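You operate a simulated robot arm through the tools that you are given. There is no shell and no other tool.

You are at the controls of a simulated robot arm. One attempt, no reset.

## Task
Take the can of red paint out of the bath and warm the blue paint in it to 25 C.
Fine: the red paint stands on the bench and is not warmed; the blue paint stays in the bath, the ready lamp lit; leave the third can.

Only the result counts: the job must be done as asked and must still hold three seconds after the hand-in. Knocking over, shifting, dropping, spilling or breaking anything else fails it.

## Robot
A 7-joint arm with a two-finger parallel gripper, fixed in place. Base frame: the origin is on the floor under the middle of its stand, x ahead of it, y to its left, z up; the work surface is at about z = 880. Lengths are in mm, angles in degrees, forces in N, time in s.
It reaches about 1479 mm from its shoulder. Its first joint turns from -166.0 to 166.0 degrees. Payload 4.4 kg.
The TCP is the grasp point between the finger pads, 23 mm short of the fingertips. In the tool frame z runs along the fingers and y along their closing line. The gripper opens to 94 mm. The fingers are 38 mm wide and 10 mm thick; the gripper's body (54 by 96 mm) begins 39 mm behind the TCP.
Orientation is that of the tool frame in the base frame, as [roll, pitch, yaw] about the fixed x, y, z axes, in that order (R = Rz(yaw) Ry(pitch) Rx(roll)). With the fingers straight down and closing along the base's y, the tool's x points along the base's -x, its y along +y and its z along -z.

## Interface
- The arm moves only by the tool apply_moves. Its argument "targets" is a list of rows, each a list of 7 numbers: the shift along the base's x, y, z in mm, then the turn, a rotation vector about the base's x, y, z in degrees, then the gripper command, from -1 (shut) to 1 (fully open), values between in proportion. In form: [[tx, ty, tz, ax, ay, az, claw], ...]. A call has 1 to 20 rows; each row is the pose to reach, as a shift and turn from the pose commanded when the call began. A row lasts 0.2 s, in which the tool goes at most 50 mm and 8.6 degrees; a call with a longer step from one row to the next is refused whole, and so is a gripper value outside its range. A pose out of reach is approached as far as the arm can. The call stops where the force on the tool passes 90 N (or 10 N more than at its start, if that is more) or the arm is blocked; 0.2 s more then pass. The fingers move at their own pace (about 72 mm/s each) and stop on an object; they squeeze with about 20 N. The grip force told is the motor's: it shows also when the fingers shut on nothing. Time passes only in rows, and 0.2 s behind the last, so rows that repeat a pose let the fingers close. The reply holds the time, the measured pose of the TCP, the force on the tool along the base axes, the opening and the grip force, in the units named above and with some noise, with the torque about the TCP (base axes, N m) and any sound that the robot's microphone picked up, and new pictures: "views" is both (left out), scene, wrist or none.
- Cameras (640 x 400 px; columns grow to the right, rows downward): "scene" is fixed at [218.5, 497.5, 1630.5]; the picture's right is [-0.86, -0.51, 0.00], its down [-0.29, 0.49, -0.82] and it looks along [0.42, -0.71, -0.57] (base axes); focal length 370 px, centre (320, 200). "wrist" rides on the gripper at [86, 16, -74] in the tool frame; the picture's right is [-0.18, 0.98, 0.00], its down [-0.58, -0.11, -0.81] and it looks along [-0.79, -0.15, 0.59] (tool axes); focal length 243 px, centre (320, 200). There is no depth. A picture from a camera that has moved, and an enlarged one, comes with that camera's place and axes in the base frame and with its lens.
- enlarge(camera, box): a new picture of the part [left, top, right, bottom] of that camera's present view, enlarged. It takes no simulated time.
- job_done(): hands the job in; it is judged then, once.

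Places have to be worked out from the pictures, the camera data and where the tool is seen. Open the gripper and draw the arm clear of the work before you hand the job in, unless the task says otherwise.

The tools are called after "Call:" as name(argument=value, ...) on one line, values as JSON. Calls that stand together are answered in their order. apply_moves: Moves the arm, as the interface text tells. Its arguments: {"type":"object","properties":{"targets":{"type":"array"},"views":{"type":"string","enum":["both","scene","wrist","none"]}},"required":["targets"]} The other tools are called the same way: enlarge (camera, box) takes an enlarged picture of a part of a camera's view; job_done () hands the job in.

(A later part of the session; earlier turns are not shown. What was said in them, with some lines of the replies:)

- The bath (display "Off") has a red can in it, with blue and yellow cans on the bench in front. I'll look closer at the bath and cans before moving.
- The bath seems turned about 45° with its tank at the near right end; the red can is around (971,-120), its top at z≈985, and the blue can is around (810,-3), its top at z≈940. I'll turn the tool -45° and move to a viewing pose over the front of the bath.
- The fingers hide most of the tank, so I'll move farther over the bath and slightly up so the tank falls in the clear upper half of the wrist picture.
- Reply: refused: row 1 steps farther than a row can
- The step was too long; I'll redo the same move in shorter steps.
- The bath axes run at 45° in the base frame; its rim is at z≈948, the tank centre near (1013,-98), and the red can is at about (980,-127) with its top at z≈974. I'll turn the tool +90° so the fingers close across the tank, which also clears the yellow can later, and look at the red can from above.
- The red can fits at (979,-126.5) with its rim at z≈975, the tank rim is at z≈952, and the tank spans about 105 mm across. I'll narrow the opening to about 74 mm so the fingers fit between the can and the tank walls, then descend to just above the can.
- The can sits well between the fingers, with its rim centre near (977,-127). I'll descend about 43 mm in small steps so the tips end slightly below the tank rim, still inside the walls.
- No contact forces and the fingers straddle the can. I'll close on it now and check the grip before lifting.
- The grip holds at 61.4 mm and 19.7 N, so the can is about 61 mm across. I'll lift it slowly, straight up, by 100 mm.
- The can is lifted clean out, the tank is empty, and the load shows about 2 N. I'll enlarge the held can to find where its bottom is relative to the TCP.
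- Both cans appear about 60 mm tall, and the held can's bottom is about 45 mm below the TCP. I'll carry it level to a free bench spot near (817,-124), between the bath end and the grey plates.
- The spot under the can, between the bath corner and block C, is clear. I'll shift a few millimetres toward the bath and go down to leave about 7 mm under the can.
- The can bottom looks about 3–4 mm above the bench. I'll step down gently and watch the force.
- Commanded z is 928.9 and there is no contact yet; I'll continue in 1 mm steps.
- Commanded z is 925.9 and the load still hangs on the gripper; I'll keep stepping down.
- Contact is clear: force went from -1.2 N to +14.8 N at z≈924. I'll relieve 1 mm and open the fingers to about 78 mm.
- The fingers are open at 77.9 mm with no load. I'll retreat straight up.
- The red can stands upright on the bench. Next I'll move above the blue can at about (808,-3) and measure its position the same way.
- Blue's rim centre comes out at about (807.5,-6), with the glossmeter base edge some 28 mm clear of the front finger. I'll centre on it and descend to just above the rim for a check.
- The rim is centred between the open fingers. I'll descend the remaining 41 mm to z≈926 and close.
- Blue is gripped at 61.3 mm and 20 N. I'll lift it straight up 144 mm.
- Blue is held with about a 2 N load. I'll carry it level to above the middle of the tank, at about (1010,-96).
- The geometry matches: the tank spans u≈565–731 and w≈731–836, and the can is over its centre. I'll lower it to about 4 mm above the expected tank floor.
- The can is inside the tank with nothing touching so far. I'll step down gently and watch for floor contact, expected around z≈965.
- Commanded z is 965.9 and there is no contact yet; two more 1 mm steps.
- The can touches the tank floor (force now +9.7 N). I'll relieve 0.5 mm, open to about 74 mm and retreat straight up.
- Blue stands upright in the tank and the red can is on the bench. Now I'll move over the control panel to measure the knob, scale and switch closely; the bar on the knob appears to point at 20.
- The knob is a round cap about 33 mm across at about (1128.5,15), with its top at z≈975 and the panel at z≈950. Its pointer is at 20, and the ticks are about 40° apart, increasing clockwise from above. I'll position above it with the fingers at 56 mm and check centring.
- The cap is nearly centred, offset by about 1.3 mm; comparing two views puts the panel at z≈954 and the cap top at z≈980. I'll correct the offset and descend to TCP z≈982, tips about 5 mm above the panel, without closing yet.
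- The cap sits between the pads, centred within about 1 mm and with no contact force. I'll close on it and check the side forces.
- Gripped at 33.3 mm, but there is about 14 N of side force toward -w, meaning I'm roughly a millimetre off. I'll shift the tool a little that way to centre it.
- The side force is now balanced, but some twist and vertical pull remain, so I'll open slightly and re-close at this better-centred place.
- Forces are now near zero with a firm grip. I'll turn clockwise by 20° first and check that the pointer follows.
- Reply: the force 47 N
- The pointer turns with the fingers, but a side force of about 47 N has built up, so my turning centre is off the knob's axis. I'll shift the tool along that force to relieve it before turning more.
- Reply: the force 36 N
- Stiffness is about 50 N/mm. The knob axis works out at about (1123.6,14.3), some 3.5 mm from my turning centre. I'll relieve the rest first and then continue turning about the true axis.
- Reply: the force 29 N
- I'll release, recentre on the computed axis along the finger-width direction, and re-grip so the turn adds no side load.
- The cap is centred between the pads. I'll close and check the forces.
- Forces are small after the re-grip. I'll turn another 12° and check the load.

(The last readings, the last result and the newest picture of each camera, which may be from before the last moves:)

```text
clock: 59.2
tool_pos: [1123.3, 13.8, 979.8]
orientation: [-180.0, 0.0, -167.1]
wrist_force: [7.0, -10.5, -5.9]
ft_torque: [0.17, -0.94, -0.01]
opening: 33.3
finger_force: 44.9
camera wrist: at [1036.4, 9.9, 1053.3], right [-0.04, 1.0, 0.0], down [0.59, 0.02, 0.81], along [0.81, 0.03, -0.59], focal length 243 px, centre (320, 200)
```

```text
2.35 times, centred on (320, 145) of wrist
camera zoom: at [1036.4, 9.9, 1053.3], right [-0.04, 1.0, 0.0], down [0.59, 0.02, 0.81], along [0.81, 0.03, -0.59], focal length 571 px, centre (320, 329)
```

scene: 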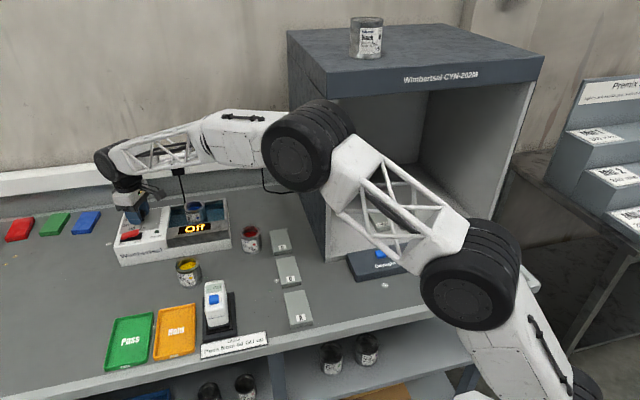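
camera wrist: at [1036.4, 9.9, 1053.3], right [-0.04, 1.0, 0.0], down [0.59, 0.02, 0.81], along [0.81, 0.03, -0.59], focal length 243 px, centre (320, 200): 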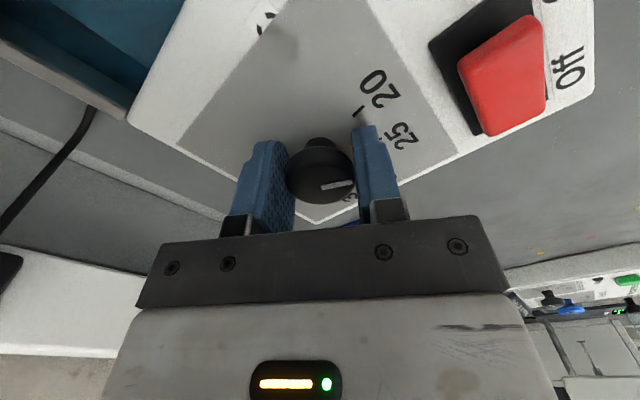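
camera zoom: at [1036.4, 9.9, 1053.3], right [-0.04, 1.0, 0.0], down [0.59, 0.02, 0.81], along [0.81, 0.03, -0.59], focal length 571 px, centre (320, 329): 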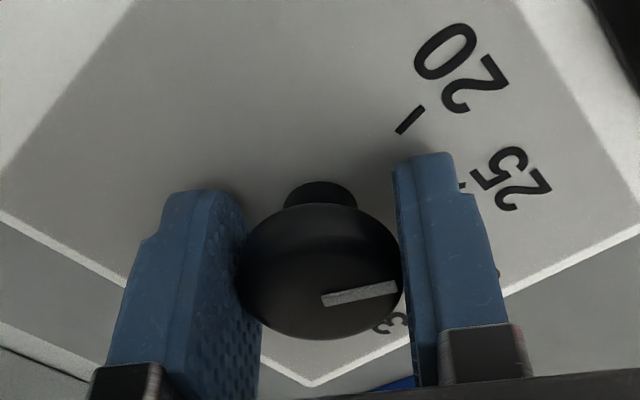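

The load is low and the pointer still follows; 32° is turned so far. I'll turn the last 8° and then look.

Call:
apply_moves(targets=[[0, 0, 0, 0, 0, -4, -0.5], [0, 0, 0, 0, 0, -8, -0.5], [0, 0, 0, 0, 0, -8, -0.5]], views="none")

Call:
apply_moves(targets=[[0, 0, 0, 0, 0, 0, -0.1], [0, 0, 0, 0, 0, 0, 0.19], [0, 0, 0, 0, 0, 0, 0.19], [0, 0, 10, 0, 0, 0, 0.19], [0, 0, 30, 0, 0, 0, 0.19], [0, 0, 60, 0, 0, 0, 0.19], [0, 0, 90, 0, 0, 0, 0.19], [0, 0, 100, 0, 0, 0, 0.19], [0, 0, 100, 0, 0, 0, 0.19]])

Call:
enlarge(camera="wrist", box=[220, 0, 460, 180])

Call:
enlarge(camera="scene", box=[100, 190, 180, 260])

```text
clock: 60.0
tool_pos: [1123.1, 13.6, 979.2]
orientation: [179.9, 0.0, -175.0]
wrist_force: [-5.5, -4.8, -7.8]
ft_torque: [0.06, -0.35, -0.01]
opening: 33.5
finger_force: 45.1
```

```text
clock: 62.0
tool_pos: [1122.5, 15.3, 1080.1]
orientation: [-180.0, 0.0, -175.0]
wrist_force: [0.7, 0.0, 0.1]
ft_torque: [-0.03, -0.04, 0.03]
opening: 55.9
finger_force: 0.1
camera wrist: at [1037.2, 22.3, 1152.8], right [0.1, 1.0, 0.0], down [0.59, -0.06, 0.81], along [0.8, -0.08, -0.59], focal length 243 px, centre (320, 200)
```

scene: 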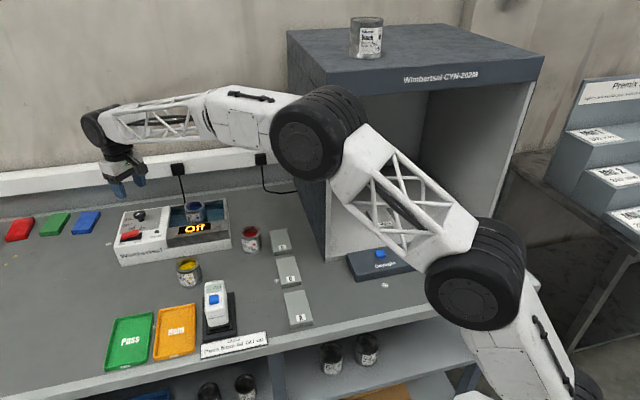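
wrist: 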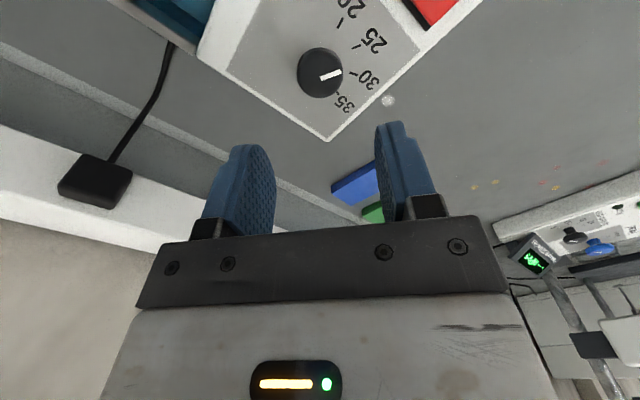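

```text
2.22 times, centred on (340, 90) of wrist
camera zoom: at [1037.2, 22.3, 1152.8], right [0.1, 1.0, 0.0], down [0.59, -0.06, 0.81], along [0.8, -0.08, -0.59], focal length 539 px, centre (276, 444)
```

zoom: 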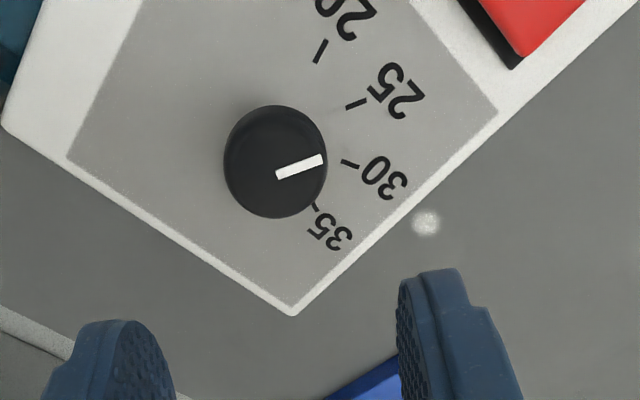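

```text
5.71 times, centred on (140, 225) of scene
camera zoom: at [218.5, 497.5, 1630.5], right [-0.86, -0.51, 0.0], down [-0.29, 0.49, -0.82], along [0.42, -0.71, -0.57], focal length 2111 px, centre (1349, 57)
```

zoom: 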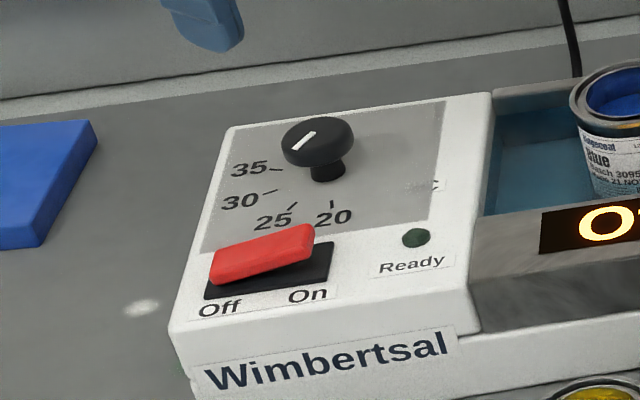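

The pointer now measures about 103° against the 25 tick at about 105°, parallel within measuring error, after exactly 40° of turn. Next is the rocker: its On end is raised at about (1065,63) with z≈972. I'll close the fingers, turn to yaw 135 so the tips are narrow along the rocker, and stand above the On end.

Call:
apply_moves(targets=[[-9, 9, 0, 0, 0, -8.3, -0.5], [-18, 18, 0, 0, 0, -16.6, -1], [-28, 27, 0, 0, 0, -25, -1], [-37, 36, 0, 0, 0, -33.3, -1], [-46, 45, 0, 0, 0, -41.6, -1], [-55.9, 53.6, 0, 0, 0, -50, -1], [-55.9, 53.6, -20, 0, 0, -50, -1], [-55.9, 53.6, -40, 0, 0, -50, -1], [-55.9, 53.6, -40, 0, 0, -50, -1]])

Call:
enlarge(camera="wrist", box=[220, 20, 460, 200])

Call:
enlarge(camera="scene", box=[100, 180, 180, 260])

```text
clock: 64.0
tool_pos: [1067.4, 67.7, 1039.2]
orientation: [179.9, 0.0, 134.9]
wrist_force: [0.0, 0.0, 0.1]
ft_torque: [0.0, 0.0, -0.04]
opening: 0.0
finger_force: 19.9
camera wrist: at [1019.6, 140.0, 1112.6], right [0.83, 0.56, 0.0], down [0.33, -0.49, 0.81], along [0.46, -0.67, -0.59], focal length 243 px, centre (320, 200)
```

scene: 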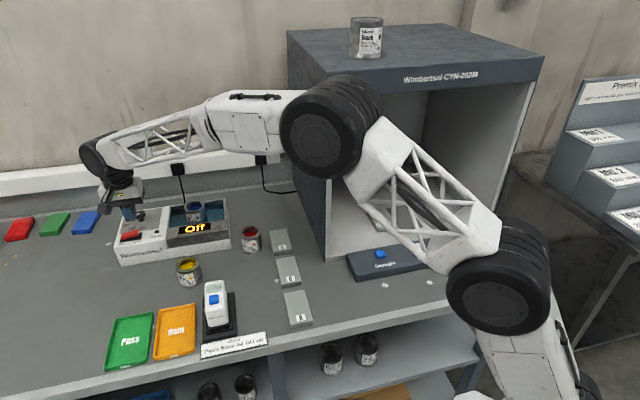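
wrist: 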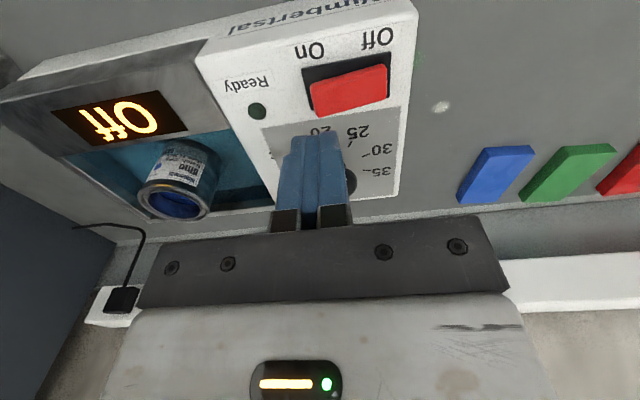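

```text
2.22 times, centred on (340, 110) of wrist
camera zoom: at [1019.6, 140.0, 1112.6], right [0.83, 0.56, 0.0], down [0.33, -0.49, 0.81], along [0.46, -0.67, -0.59], focal length 539 px, centre (276, 400)
```

zoom: 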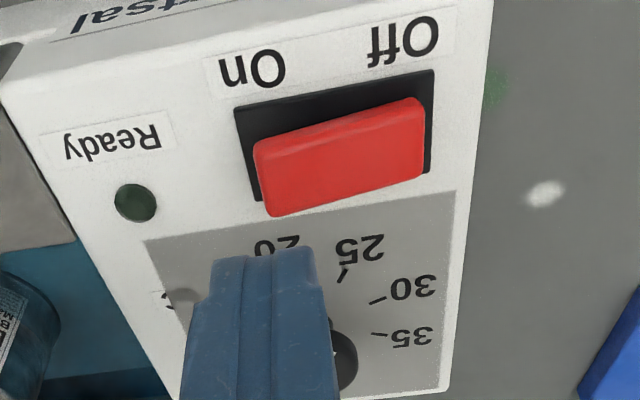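

```text
5.00 times, centred on (140, 220) of scene
camera zoom: at [218.5, 497.5, 1630.5], right [-0.86, -0.51, 0.0], down [-0.29, 0.49, -0.82], along [0.42, -0.71, -0.57], focal length 1847 px, centre (1220, 100)
```

zoom: 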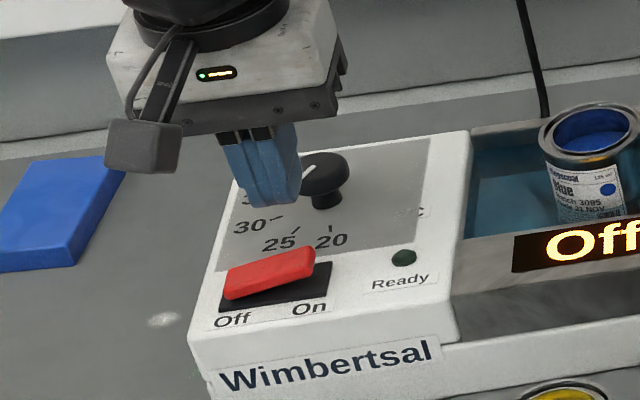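

The closed tips are over the On end, covering u≈793–813 with the rocker's end at u≈800 and w centred at 707. I'll descend to just above it and then press in small steps.

Call:
apply_moves(targets=[[0, 0, -12, 0, 0, 0, -1], [0, 0, -24, 0, 0, 0, -1], [0, 0, -34, 0, 0, 0, -1], [0, 0, -39, 0, 0, 0, -1], [0, 0, -39, 0, 0, 0, -1]], views="wrist")

Call:
enlarge(camera="scene", box=[100, 190, 180, 260])

```text
clock: 65.2
tool_pos: [1067.9, 68.4, 999.9]
orientation: [-180.0, 0.0, 135.0]
wrist_force: [0.3, 0.9, -0.3]
ft_torque: [-0.02, -0.03, 0.03]
opening: 0.1
finger_force: 20.5
camera wrist: at [1018.7, 140.3, 1073.5], right [0.83, 0.56, 0.0], down [0.33, -0.49, 0.81], along [0.46, -0.67, -0.59], focal length 243 px, centre (320, 200)
```

wrist: 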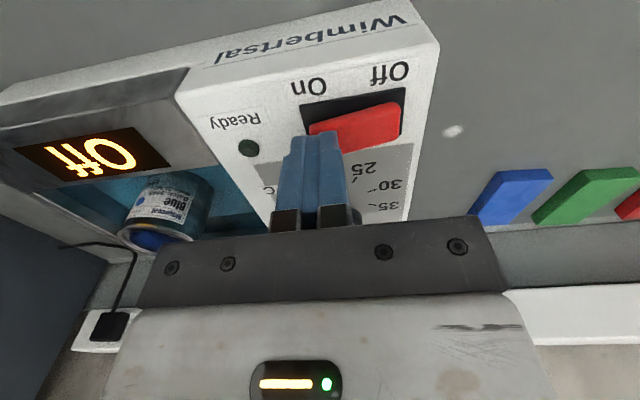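

```text
5.71 times, centred on (140, 225) of scene
camera zoom: at [218.5, 497.5, 1630.5], right [-0.86, -0.51, 0.0], down [-0.29, 0.49, -0.82], along [0.42, -0.71, -0.57], focal length 2111 px, centre (1349, 57)
```

zoom: 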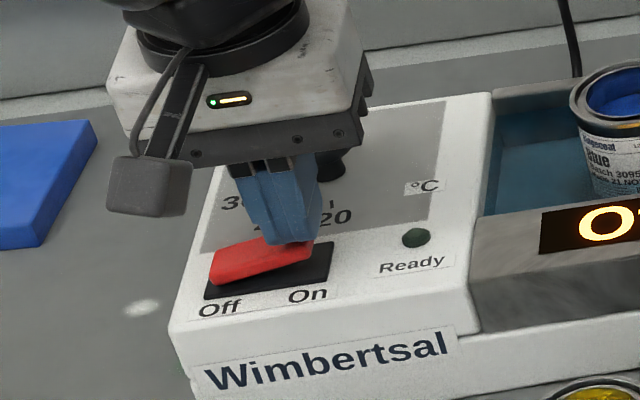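

The tips are just above the raised On end. I'll press down slowly, watching the force and the display.

Call:
apply_moves(targets=[[0, 0, -2, 0, 0, 0, -1], [0, 0, -4, 0, 0, 0, -1], [0, 0, -6, 0, 0, 0, -1], [0, 0, -6, 0, 0, 0, -1]], views="scene")

Call:
enlarge(camera="scene", box=[100, 190, 220, 260])

```text
clock: 66.2
tool_pos: [1067.1, 68.4, 994.6]
orientation: [-179.8, -0.1, 135.0]
wrist_force: [-0.2, -0.6, 0.7]
ft_torque: [0.01, -0.01, 0.02]
opening: 0.1
finger_force: 19.9
```

scene: 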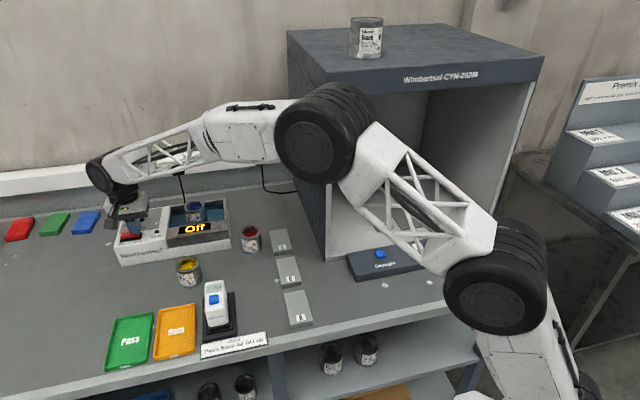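

```text
5.33 times, centred on (160, 225) of scene
camera zoom: at [218.5, 497.5, 1630.5], right [-0.86, -0.51, 0.0], down [-0.29, 0.49, -0.82], along [0.42, -0.71, -0.57], focal length 1970 px, centre (1173, 67)
```

zoom: 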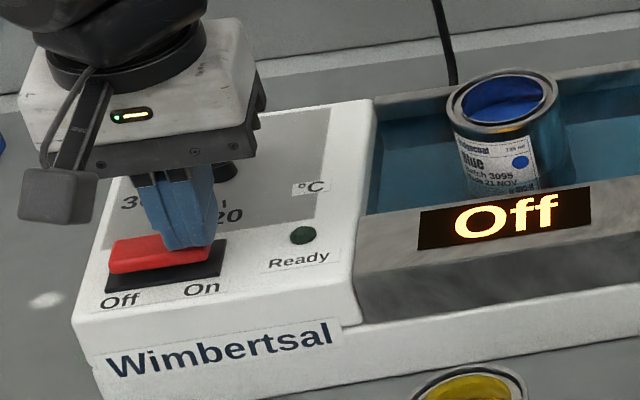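

The rocker has moved partway with hardly any force and the display is still Off. I'll press further in small steps.

Call:
apply_moves(targets=[[0, 0, -1.5, 0, 0, 0, -1], [0, 0, -3, 0, 0, 0, -1], [0, 0, -4.5, 0, 0, 0, -1], [0, 0, -4.5, 0, 0, 0, -1]], views="scene")

Call:
enlarge(camera="scene", box=[100, 190, 220, 260])

```text
clock: 67.2
tool_pos: [1067.6, 68.3, 992.3]
orientation: [180.0, 0.1, 135.0]
wrist_force: [-15.2, -2.0, 21.0]
ft_torque: [0.13, 0.26, 0.11]
opening: 0.1
finger_force: 20.4
```

scene: 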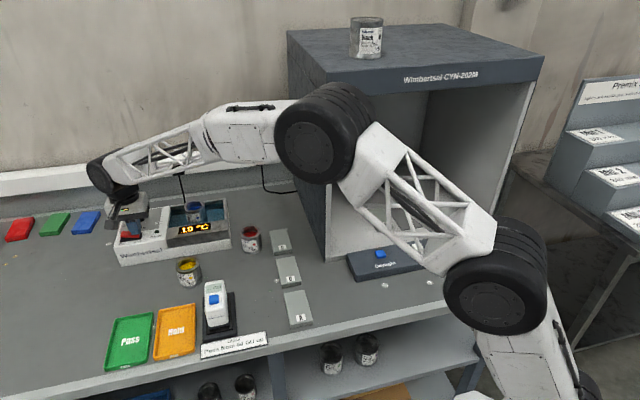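

```text
5.33 times, centred on (160, 225) of scene
camera zoom: at [218.5, 497.5, 1630.5], right [-0.86, -0.51, 0.0], down [-0.29, 0.49, -0.82], along [0.42, -0.71, -0.57], focal length 1970 px, centre (1173, 67)
```

zoom: 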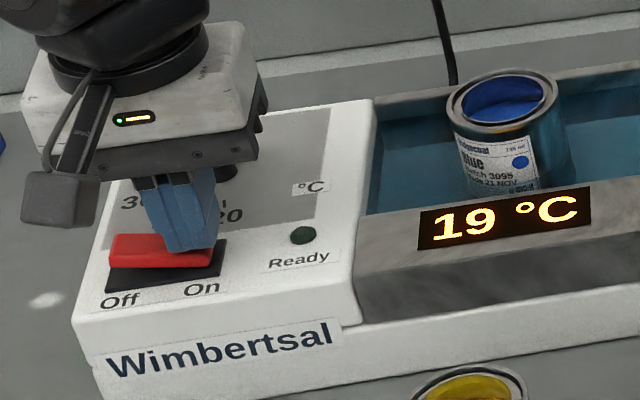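

The display now reads 19 °C, so the bath is on. I'll back off straight up and check that the rocker stays On.

Call:
apply_moves(targets=[[0, 0, 3, 0, 0, 0, -1], [0, 0, 10, 0, 0, 0, -1], [0, 0, 25, 0, 0, 0, -1], [0, 0, 50, 0, 0, 0, -1], [0, 0, 80, 0, 0, 0, -1], [0, 0, 80, 0, 0, 0, -1]])

Call:
enlarge(camera="scene", box=[100, 190, 220, 260])

Call:
enlarge(camera="wrist", box=[200, 20, 440, 200])

```text
clock: 68.6
tool_pos: [1068.9, 69.1, 1070.0]
orientation: [-180.0, 0.1, 134.9]
wrist_force: [-0.9, -0.5, -0.1]
ft_torque: [0.01, 0.02, -0.02]
opening: 0.2
finger_force: 20.2
camera wrist: at [1019.7, 140.8, 1143.5], right [0.83, 0.56, 0.0], down [0.33, -0.49, 0.81], along [0.46, -0.67, -0.59], focal length 243 px, centre (320, 200)
```

scene: 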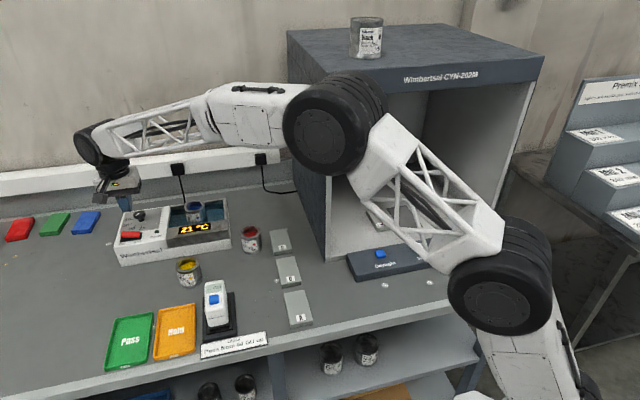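
wrist: 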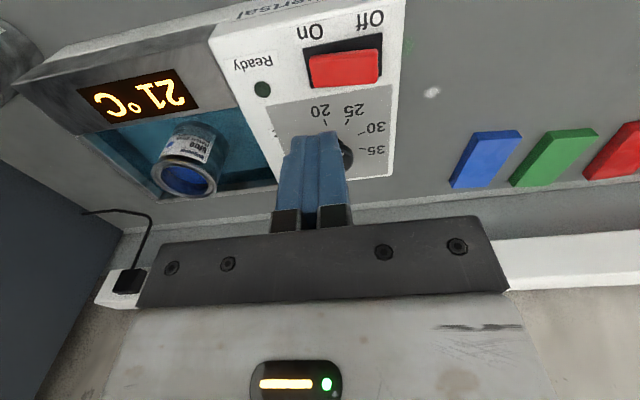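

```text
5.33 times, centred on (160, 225) of scene
camera zoom: at [218.5, 497.5, 1630.5], right [-0.86, -0.51, 0.0], down [-0.29, 0.49, -0.82], along [0.42, -0.71, -0.57], focal length 1970 px, centre (1173, 67)
```

zoom: 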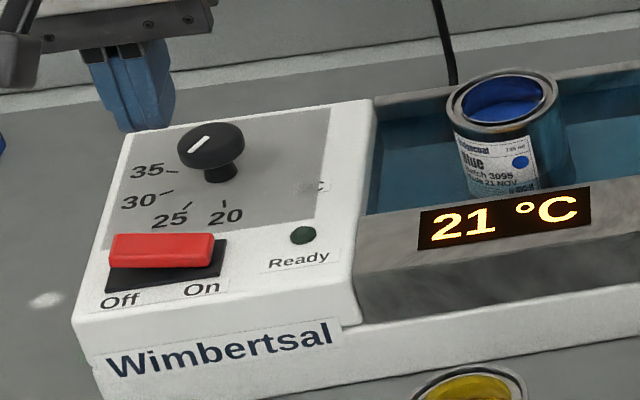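

```text
2.22 times, centred on (320, 110) of wrist
camera zoom: at [1019.7, 140.8, 1143.5], right [0.83, 0.56, 0.0], down [0.33, -0.49, 0.81], along [0.46, -0.67, -0.59], focal length 539 px, centre (320, 400)
```

zoom: 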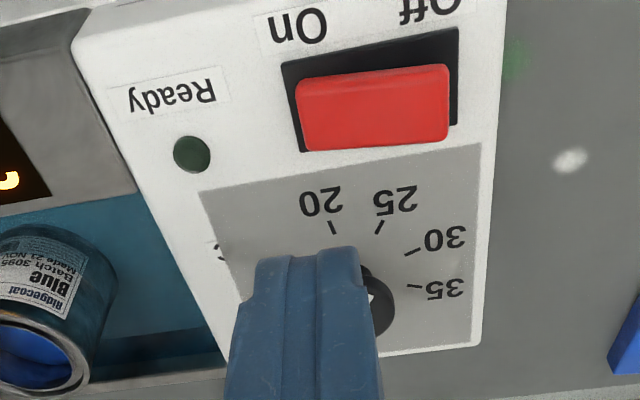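

The rocker stayed On and the bath is heating (21 °C). I'll raise the arm well clear and let time pass while watching the reading.

Call:
apply_moves(targets=[[-10, 10, 30, 0, 0, 0, -1], [-25, 20, 60, 0, 0, 0, -1], [-50, 30, 90, 0, 0, 0, -0.5], [-80, 40, 110, 0, 0, 0, 0], [-110, 50, 120, 0, 0, 0, 0], [-110, 50, 120, 0, 0, 0, 0], [-110, 50, 120, 0, 0, 0, 0], [-110, 50, 120, 0, 0, 0, 0], [-110, 50, 120, 0, 0, 0, 0], [-110, 50, 120, 0, 0, 0, 0]])

Call:
enlarge(camera="scene", box=[100, 190, 220, 260])

```text
clock: 70.8
tool_pos: [957.6, 117.6, 1188.9]
orientation: [-180.0, 0.0, 134.9]
wrist_force: [-0.5, -0.3, -0.4]
ft_torque: [0.0, 0.02, 0.0]
opening: 46.9
finger_force: 0.1
camera wrist: at [907.2, 189.2, 1262.6], right [0.83, 0.56, 0.0], down [0.33, -0.49, 0.81], along [0.46, -0.67, -0.59], focal length 243 px, centre (320, 200)
```

scene: 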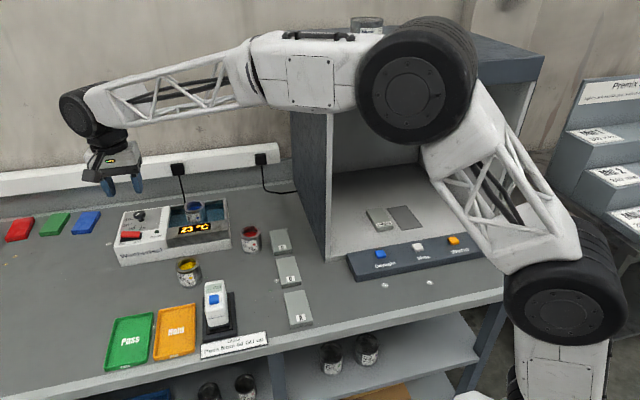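
wrist: 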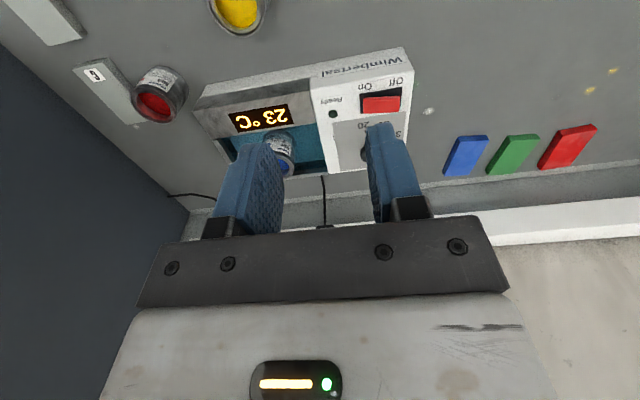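

```text
5.33 times, centred on (160, 225) of scene
camera zoom: at [218.5, 497.5, 1630.5], right [-0.86, -0.51, 0.0], down [-0.29, 0.49, -0.82], along [0.42, -0.71, -0.57], focal length 1970 px, centre (1173, 67)
```

zoom: 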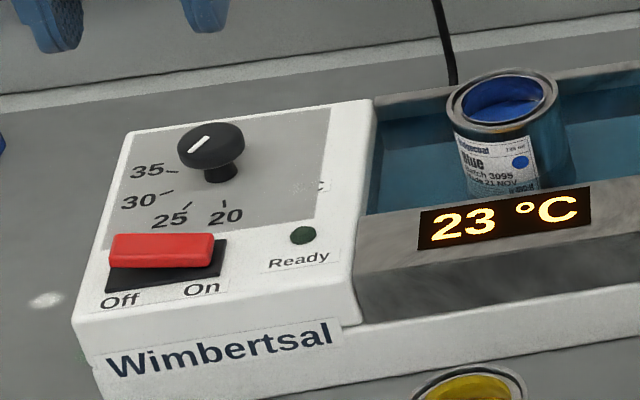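

The reading is 23 °C and rising about 1 °C/s. I'll move farther clear and wait for it to settle.

Call:
apply_moves(targets=[[-30, 0, 10, 0, 0, 0, 0.3], [-70, -10, 20, 0, 0, 0, 0.6], [-110, -20, 30, 0, 0, 0, 1], [-150, -30, 40, 0, 0, 0, 1], [-150, -30, 40, 0, 0, 0, 1], [-150, -30, 40, 0, 0, 0, 1], [-150, -30, 40, 0, 0, 0, 1], [-150, -30, 40, 0, 0, 0, 1], [-150, -30, 40, 0, 0, 0, 1], [-150, -30, 40, 0, 0, 0, 1]])

Call:
enlarge(camera="scene", box=[100, 190, 220, 260])

```text
clock: 73.0
tool_pos: [807.5, 91.5, 1226.5]
orientation: [-180.0, -0.1, 135.0]
wrist_force: [0.3, 0.0, 0.1]
ft_torque: [-0.01, 0.01, 0.0]
opening: 94.3
finger_force: 0.0
camera wrist: at [758.7, 163.2, 1300.5], right [0.83, 0.56, 0.0], down [0.33, -0.49, 0.81], along [0.46, -0.67, -0.59], focal length 243 px, centre (320, 200)
```

scene: 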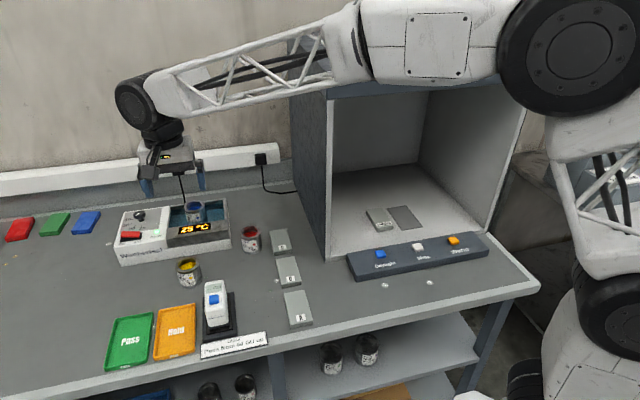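
wrist: 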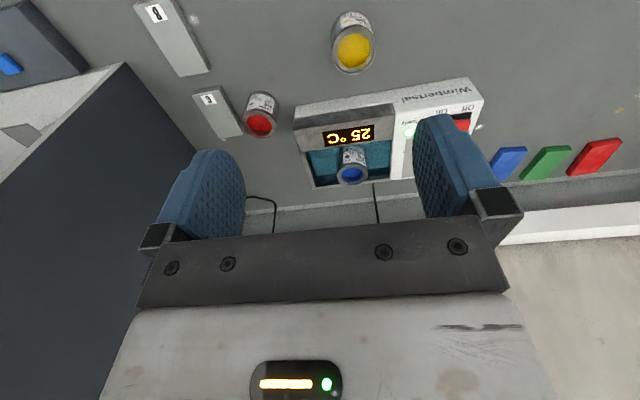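

```text
5.33 times, centred on (160, 225) of scene
camera zoom: at [218.5, 497.5, 1630.5], right [-0.86, -0.51, 0.0], down [-0.29, 0.49, -0.82], along [0.42, -0.71, -0.57], focal length 1970 px, centre (1173, 67)
```

zoom: 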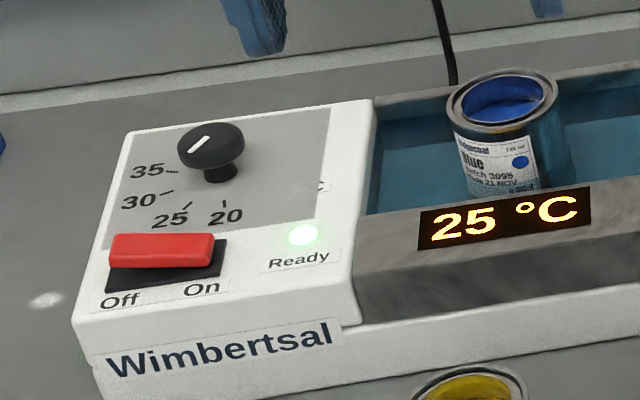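

The display reads 25 °C and the Ready lamp is lit. I'll wait about 4 s with the arm clear to confirm it holds.

Call:
apply_moves(targets=[[0, 0, 10, 0, 0, 0, 1], [0, 0, 20, 0, 0, 0, 1], [0, 0, 20, 0, 0, 0, 1], [0, 0, 20, 0, 0, 0, 1], [0, 0, 20, 0, 0, 0, 1], [0, 0, 20, 0, 0, 0, 1], [0, 0, 20, 0, 0, 0, 1], [0, 0, 20, 0, 0, 0, 1], [0, 0, 20, 0, 0, 0, 1], [0, 0, 20, 0, 0, 0, 1], [0, 0, 20, 0, 0, 0, 1], [0, 0, 20, 0, 0, 0, 1], [0, 0, 20, 0, 0, 0, 1], [0, 0, 20, 0, 0, 0, 1], [0, 0, 20, 0, 0, 0, 1], [0, 0, 20, 0, 0, 0, 1], [0, 0, 20, 0, 0, 0, 1], [0, 0, 20, 0, 0, 0, 1], [0, 0, 20, 0, 0, 0, 1], [0, 0, 20, 0, 0, 0, 1]])

Call:
enlarge(camera="scene", box=[100, 190, 280, 300])

```text
clock: 77.2
tool_pos: [807.1, 88.6, 1249.0]
orientation: [-180.0, 0.1, 135.0]
wrist_force: [0.1, -0.3, -0.2]
ft_torque: [0.01, -0.02, 0.03]
opening: 93.8
finger_force: 0.0
camera wrist: at [758.8, 160.8, 1322.7], right [0.83, 0.56, 0.0], down [0.33, -0.49, 0.81], along [0.46, -0.67, -0.59], focal length 243 px, centre (320, 200)
```

scene: 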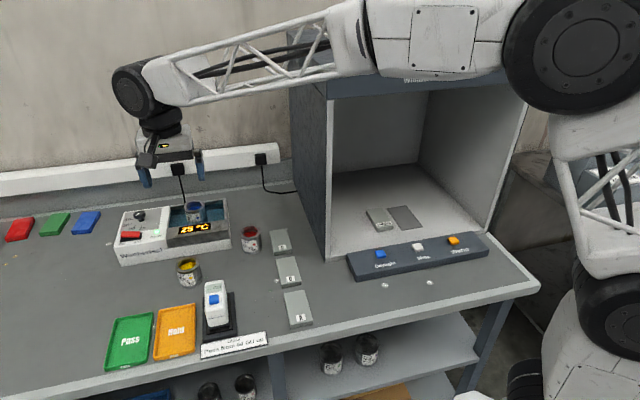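
wrist: 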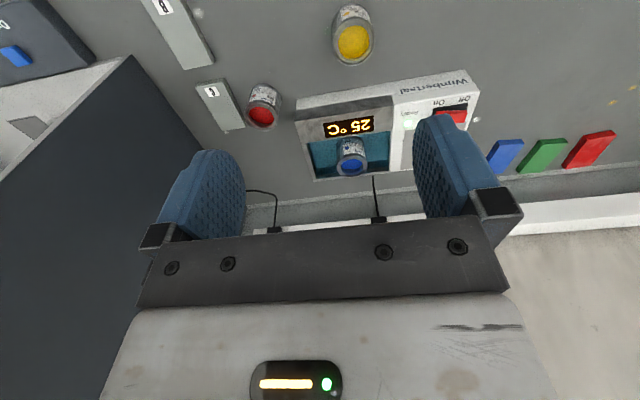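

```text
3.56 times, centred on (190, 245) of scene
camera zoom: at [218.5, 497.5, 1630.5], right [-0.86, -0.51, 0.0], down [-0.29, 0.49, -0.82], along [0.42, -0.71, -0.57], focal length 1314 px, centre (782, 40)
```

zoom: 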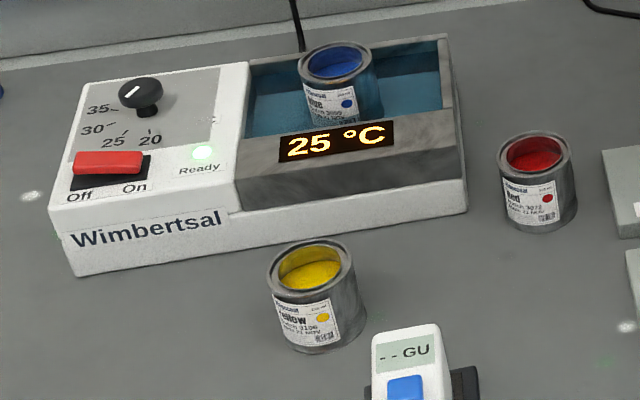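

25 °C holds with the Ready lamp lit, red on the bench and yellow untouched. I'll let some more time pass so the paint is surely warmed through.

Call:
apply_moves(targets=[[0, 0, 0, 0, 0, 0, 1], [0, 0, 0, 0, 0, 0, 1], [0, 0, 0, 0, 0, 0, 1], [0, 0, 0, 0, 0, 0, 1], [0, 0, 0, 0, 0, 0, 1], [0, 0, 0, 0, 0, 0, 1], [0, 0, 0, 0, 0, 0, 1], [0, 0, 0, 0, 0, 0, 1], [0, 0, 0, 0, 0, 0, 1], [0, 0, 0, 0, 0, 0, 1], [0, 0, 0, 0, 0, 0, 1], [0, 0, 0, 0, 0, 0, 1], [0, 0, 0, 0, 0, 0, 1], [0, 0, 0, 0, 0, 0, 1], [0, 0, 0, 0, 0, 0, 1], [0, 0, 0, 0, 0, 0, 1], [0, 0, 0, 0, 0, 0, 1], [0, 0, 0, 0, 0, 0, 1], [0, 0, 0, 0, 0, 0, 1], [0, 0, 0, 0, 0, 0, 1]], views="none")

Call:
apply_moves(targets=[[0, 0, 0, 0, 0, 0, 1], [0, 0, 0, 0, 0, 0, 1], [0, 0, 0, 0, 0, 0, 1], [0, 0, 0, 0, 0, 0, 1], [0, 0, 0, 0, 0, 0, 1], [0, 0, 0, 0, 0, 0, 1], [0, 0, 0, 0, 0, 0, 1], [0, 0, 0, 0, 0, 0, 1], [0, 0, 0, 0, 0, 0, 1], [0, 0, 0, 0, 0, 0, 1], [0, 0, 0, 0, 0, 0, 1], [0, 0, 0, 0, 0, 0, 1], [0, 0, 0, 0, 0, 0, 1], [0, 0, 0, 0, 0, 0, 1], [0, 0, 0, 0, 0, 0, 1], [0, 0, 0, 0, 0, 0, 1], [0, 0, 0, 0, 0, 0, 1], [0, 0, 0, 0, 0, 0, 1], [0, 0, 0, 0, 0, 0, 1], [0, 0, 0, 0, 0, 0, 1]], views="none")

Call:
enlarge(camera="scene", box=[100, 190, 280, 300])

```text
clock: 81.4
tool_pos: [807.3, 88.6, 1249.6]
orientation: [180.0, 0.0, 135.0]
wrist_force: [0.6, 0.7, 0.2]
ft_torque: [0.0, 0.03, 0.0]
opening: 93.9
finger_force: 0.1
```

```text
clock: 85.6
tool_pos: [808.1, 88.5, 1249.5]
orientation: [-179.9, 0.0, 134.8]
wrist_force: [-0.6, 0.6, -0.1]
ft_torque: [-0.03, -0.02, -0.01]
opening: 94.1
finger_force: 0.0
```

```text
3.56 times, centred on (190, 245) of scene
camera zoom: at [218.5, 497.5, 1630.5], right [-0.86, -0.51, 0.0], down [-0.29, 0.49, -0.82], along [0.42, -0.71, -0.57], focal length 1314 px, centre (782, 40)
```

zoom: 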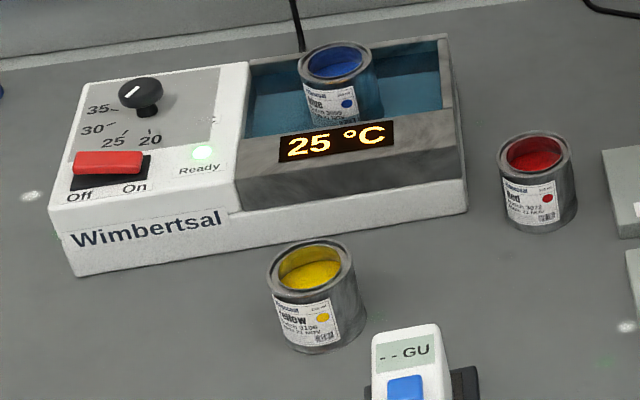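

The display has held 25 °C with the Ready lamp lit for over 12 s. Blue is in the bath, red is upright on the bench, yellow is undisturbed, and the gripper is open and clear, so I'm handing in.

Call:
job_done()

```text
The job is handed in.
```

The red paint is out of the bath and standing upright on the bench. The blue paint is in the bath at 25 °C with the Ready lamp lit.

- **Red paint:** I lifted it out before switching the bath on, so it was not warmed.
- **Blue paint:** It stands on the tank floor near the middle. I turned the knob from 20 to 25 and switched the bath on. The display climbed from 19 °C to 25 °C and held there for more than 12 seconds before I handed in.
- **Yellow can:** It was not touched.
- **Arm:** I handed in with the gripper open and the arm clear of the bench.

While I was turning the knob, the side force on it reached about 47 N because the grip was slightly off centre. I let go, recentred and finished the turn with little load. The pictures afterwards showed no sign that the bath had moved.
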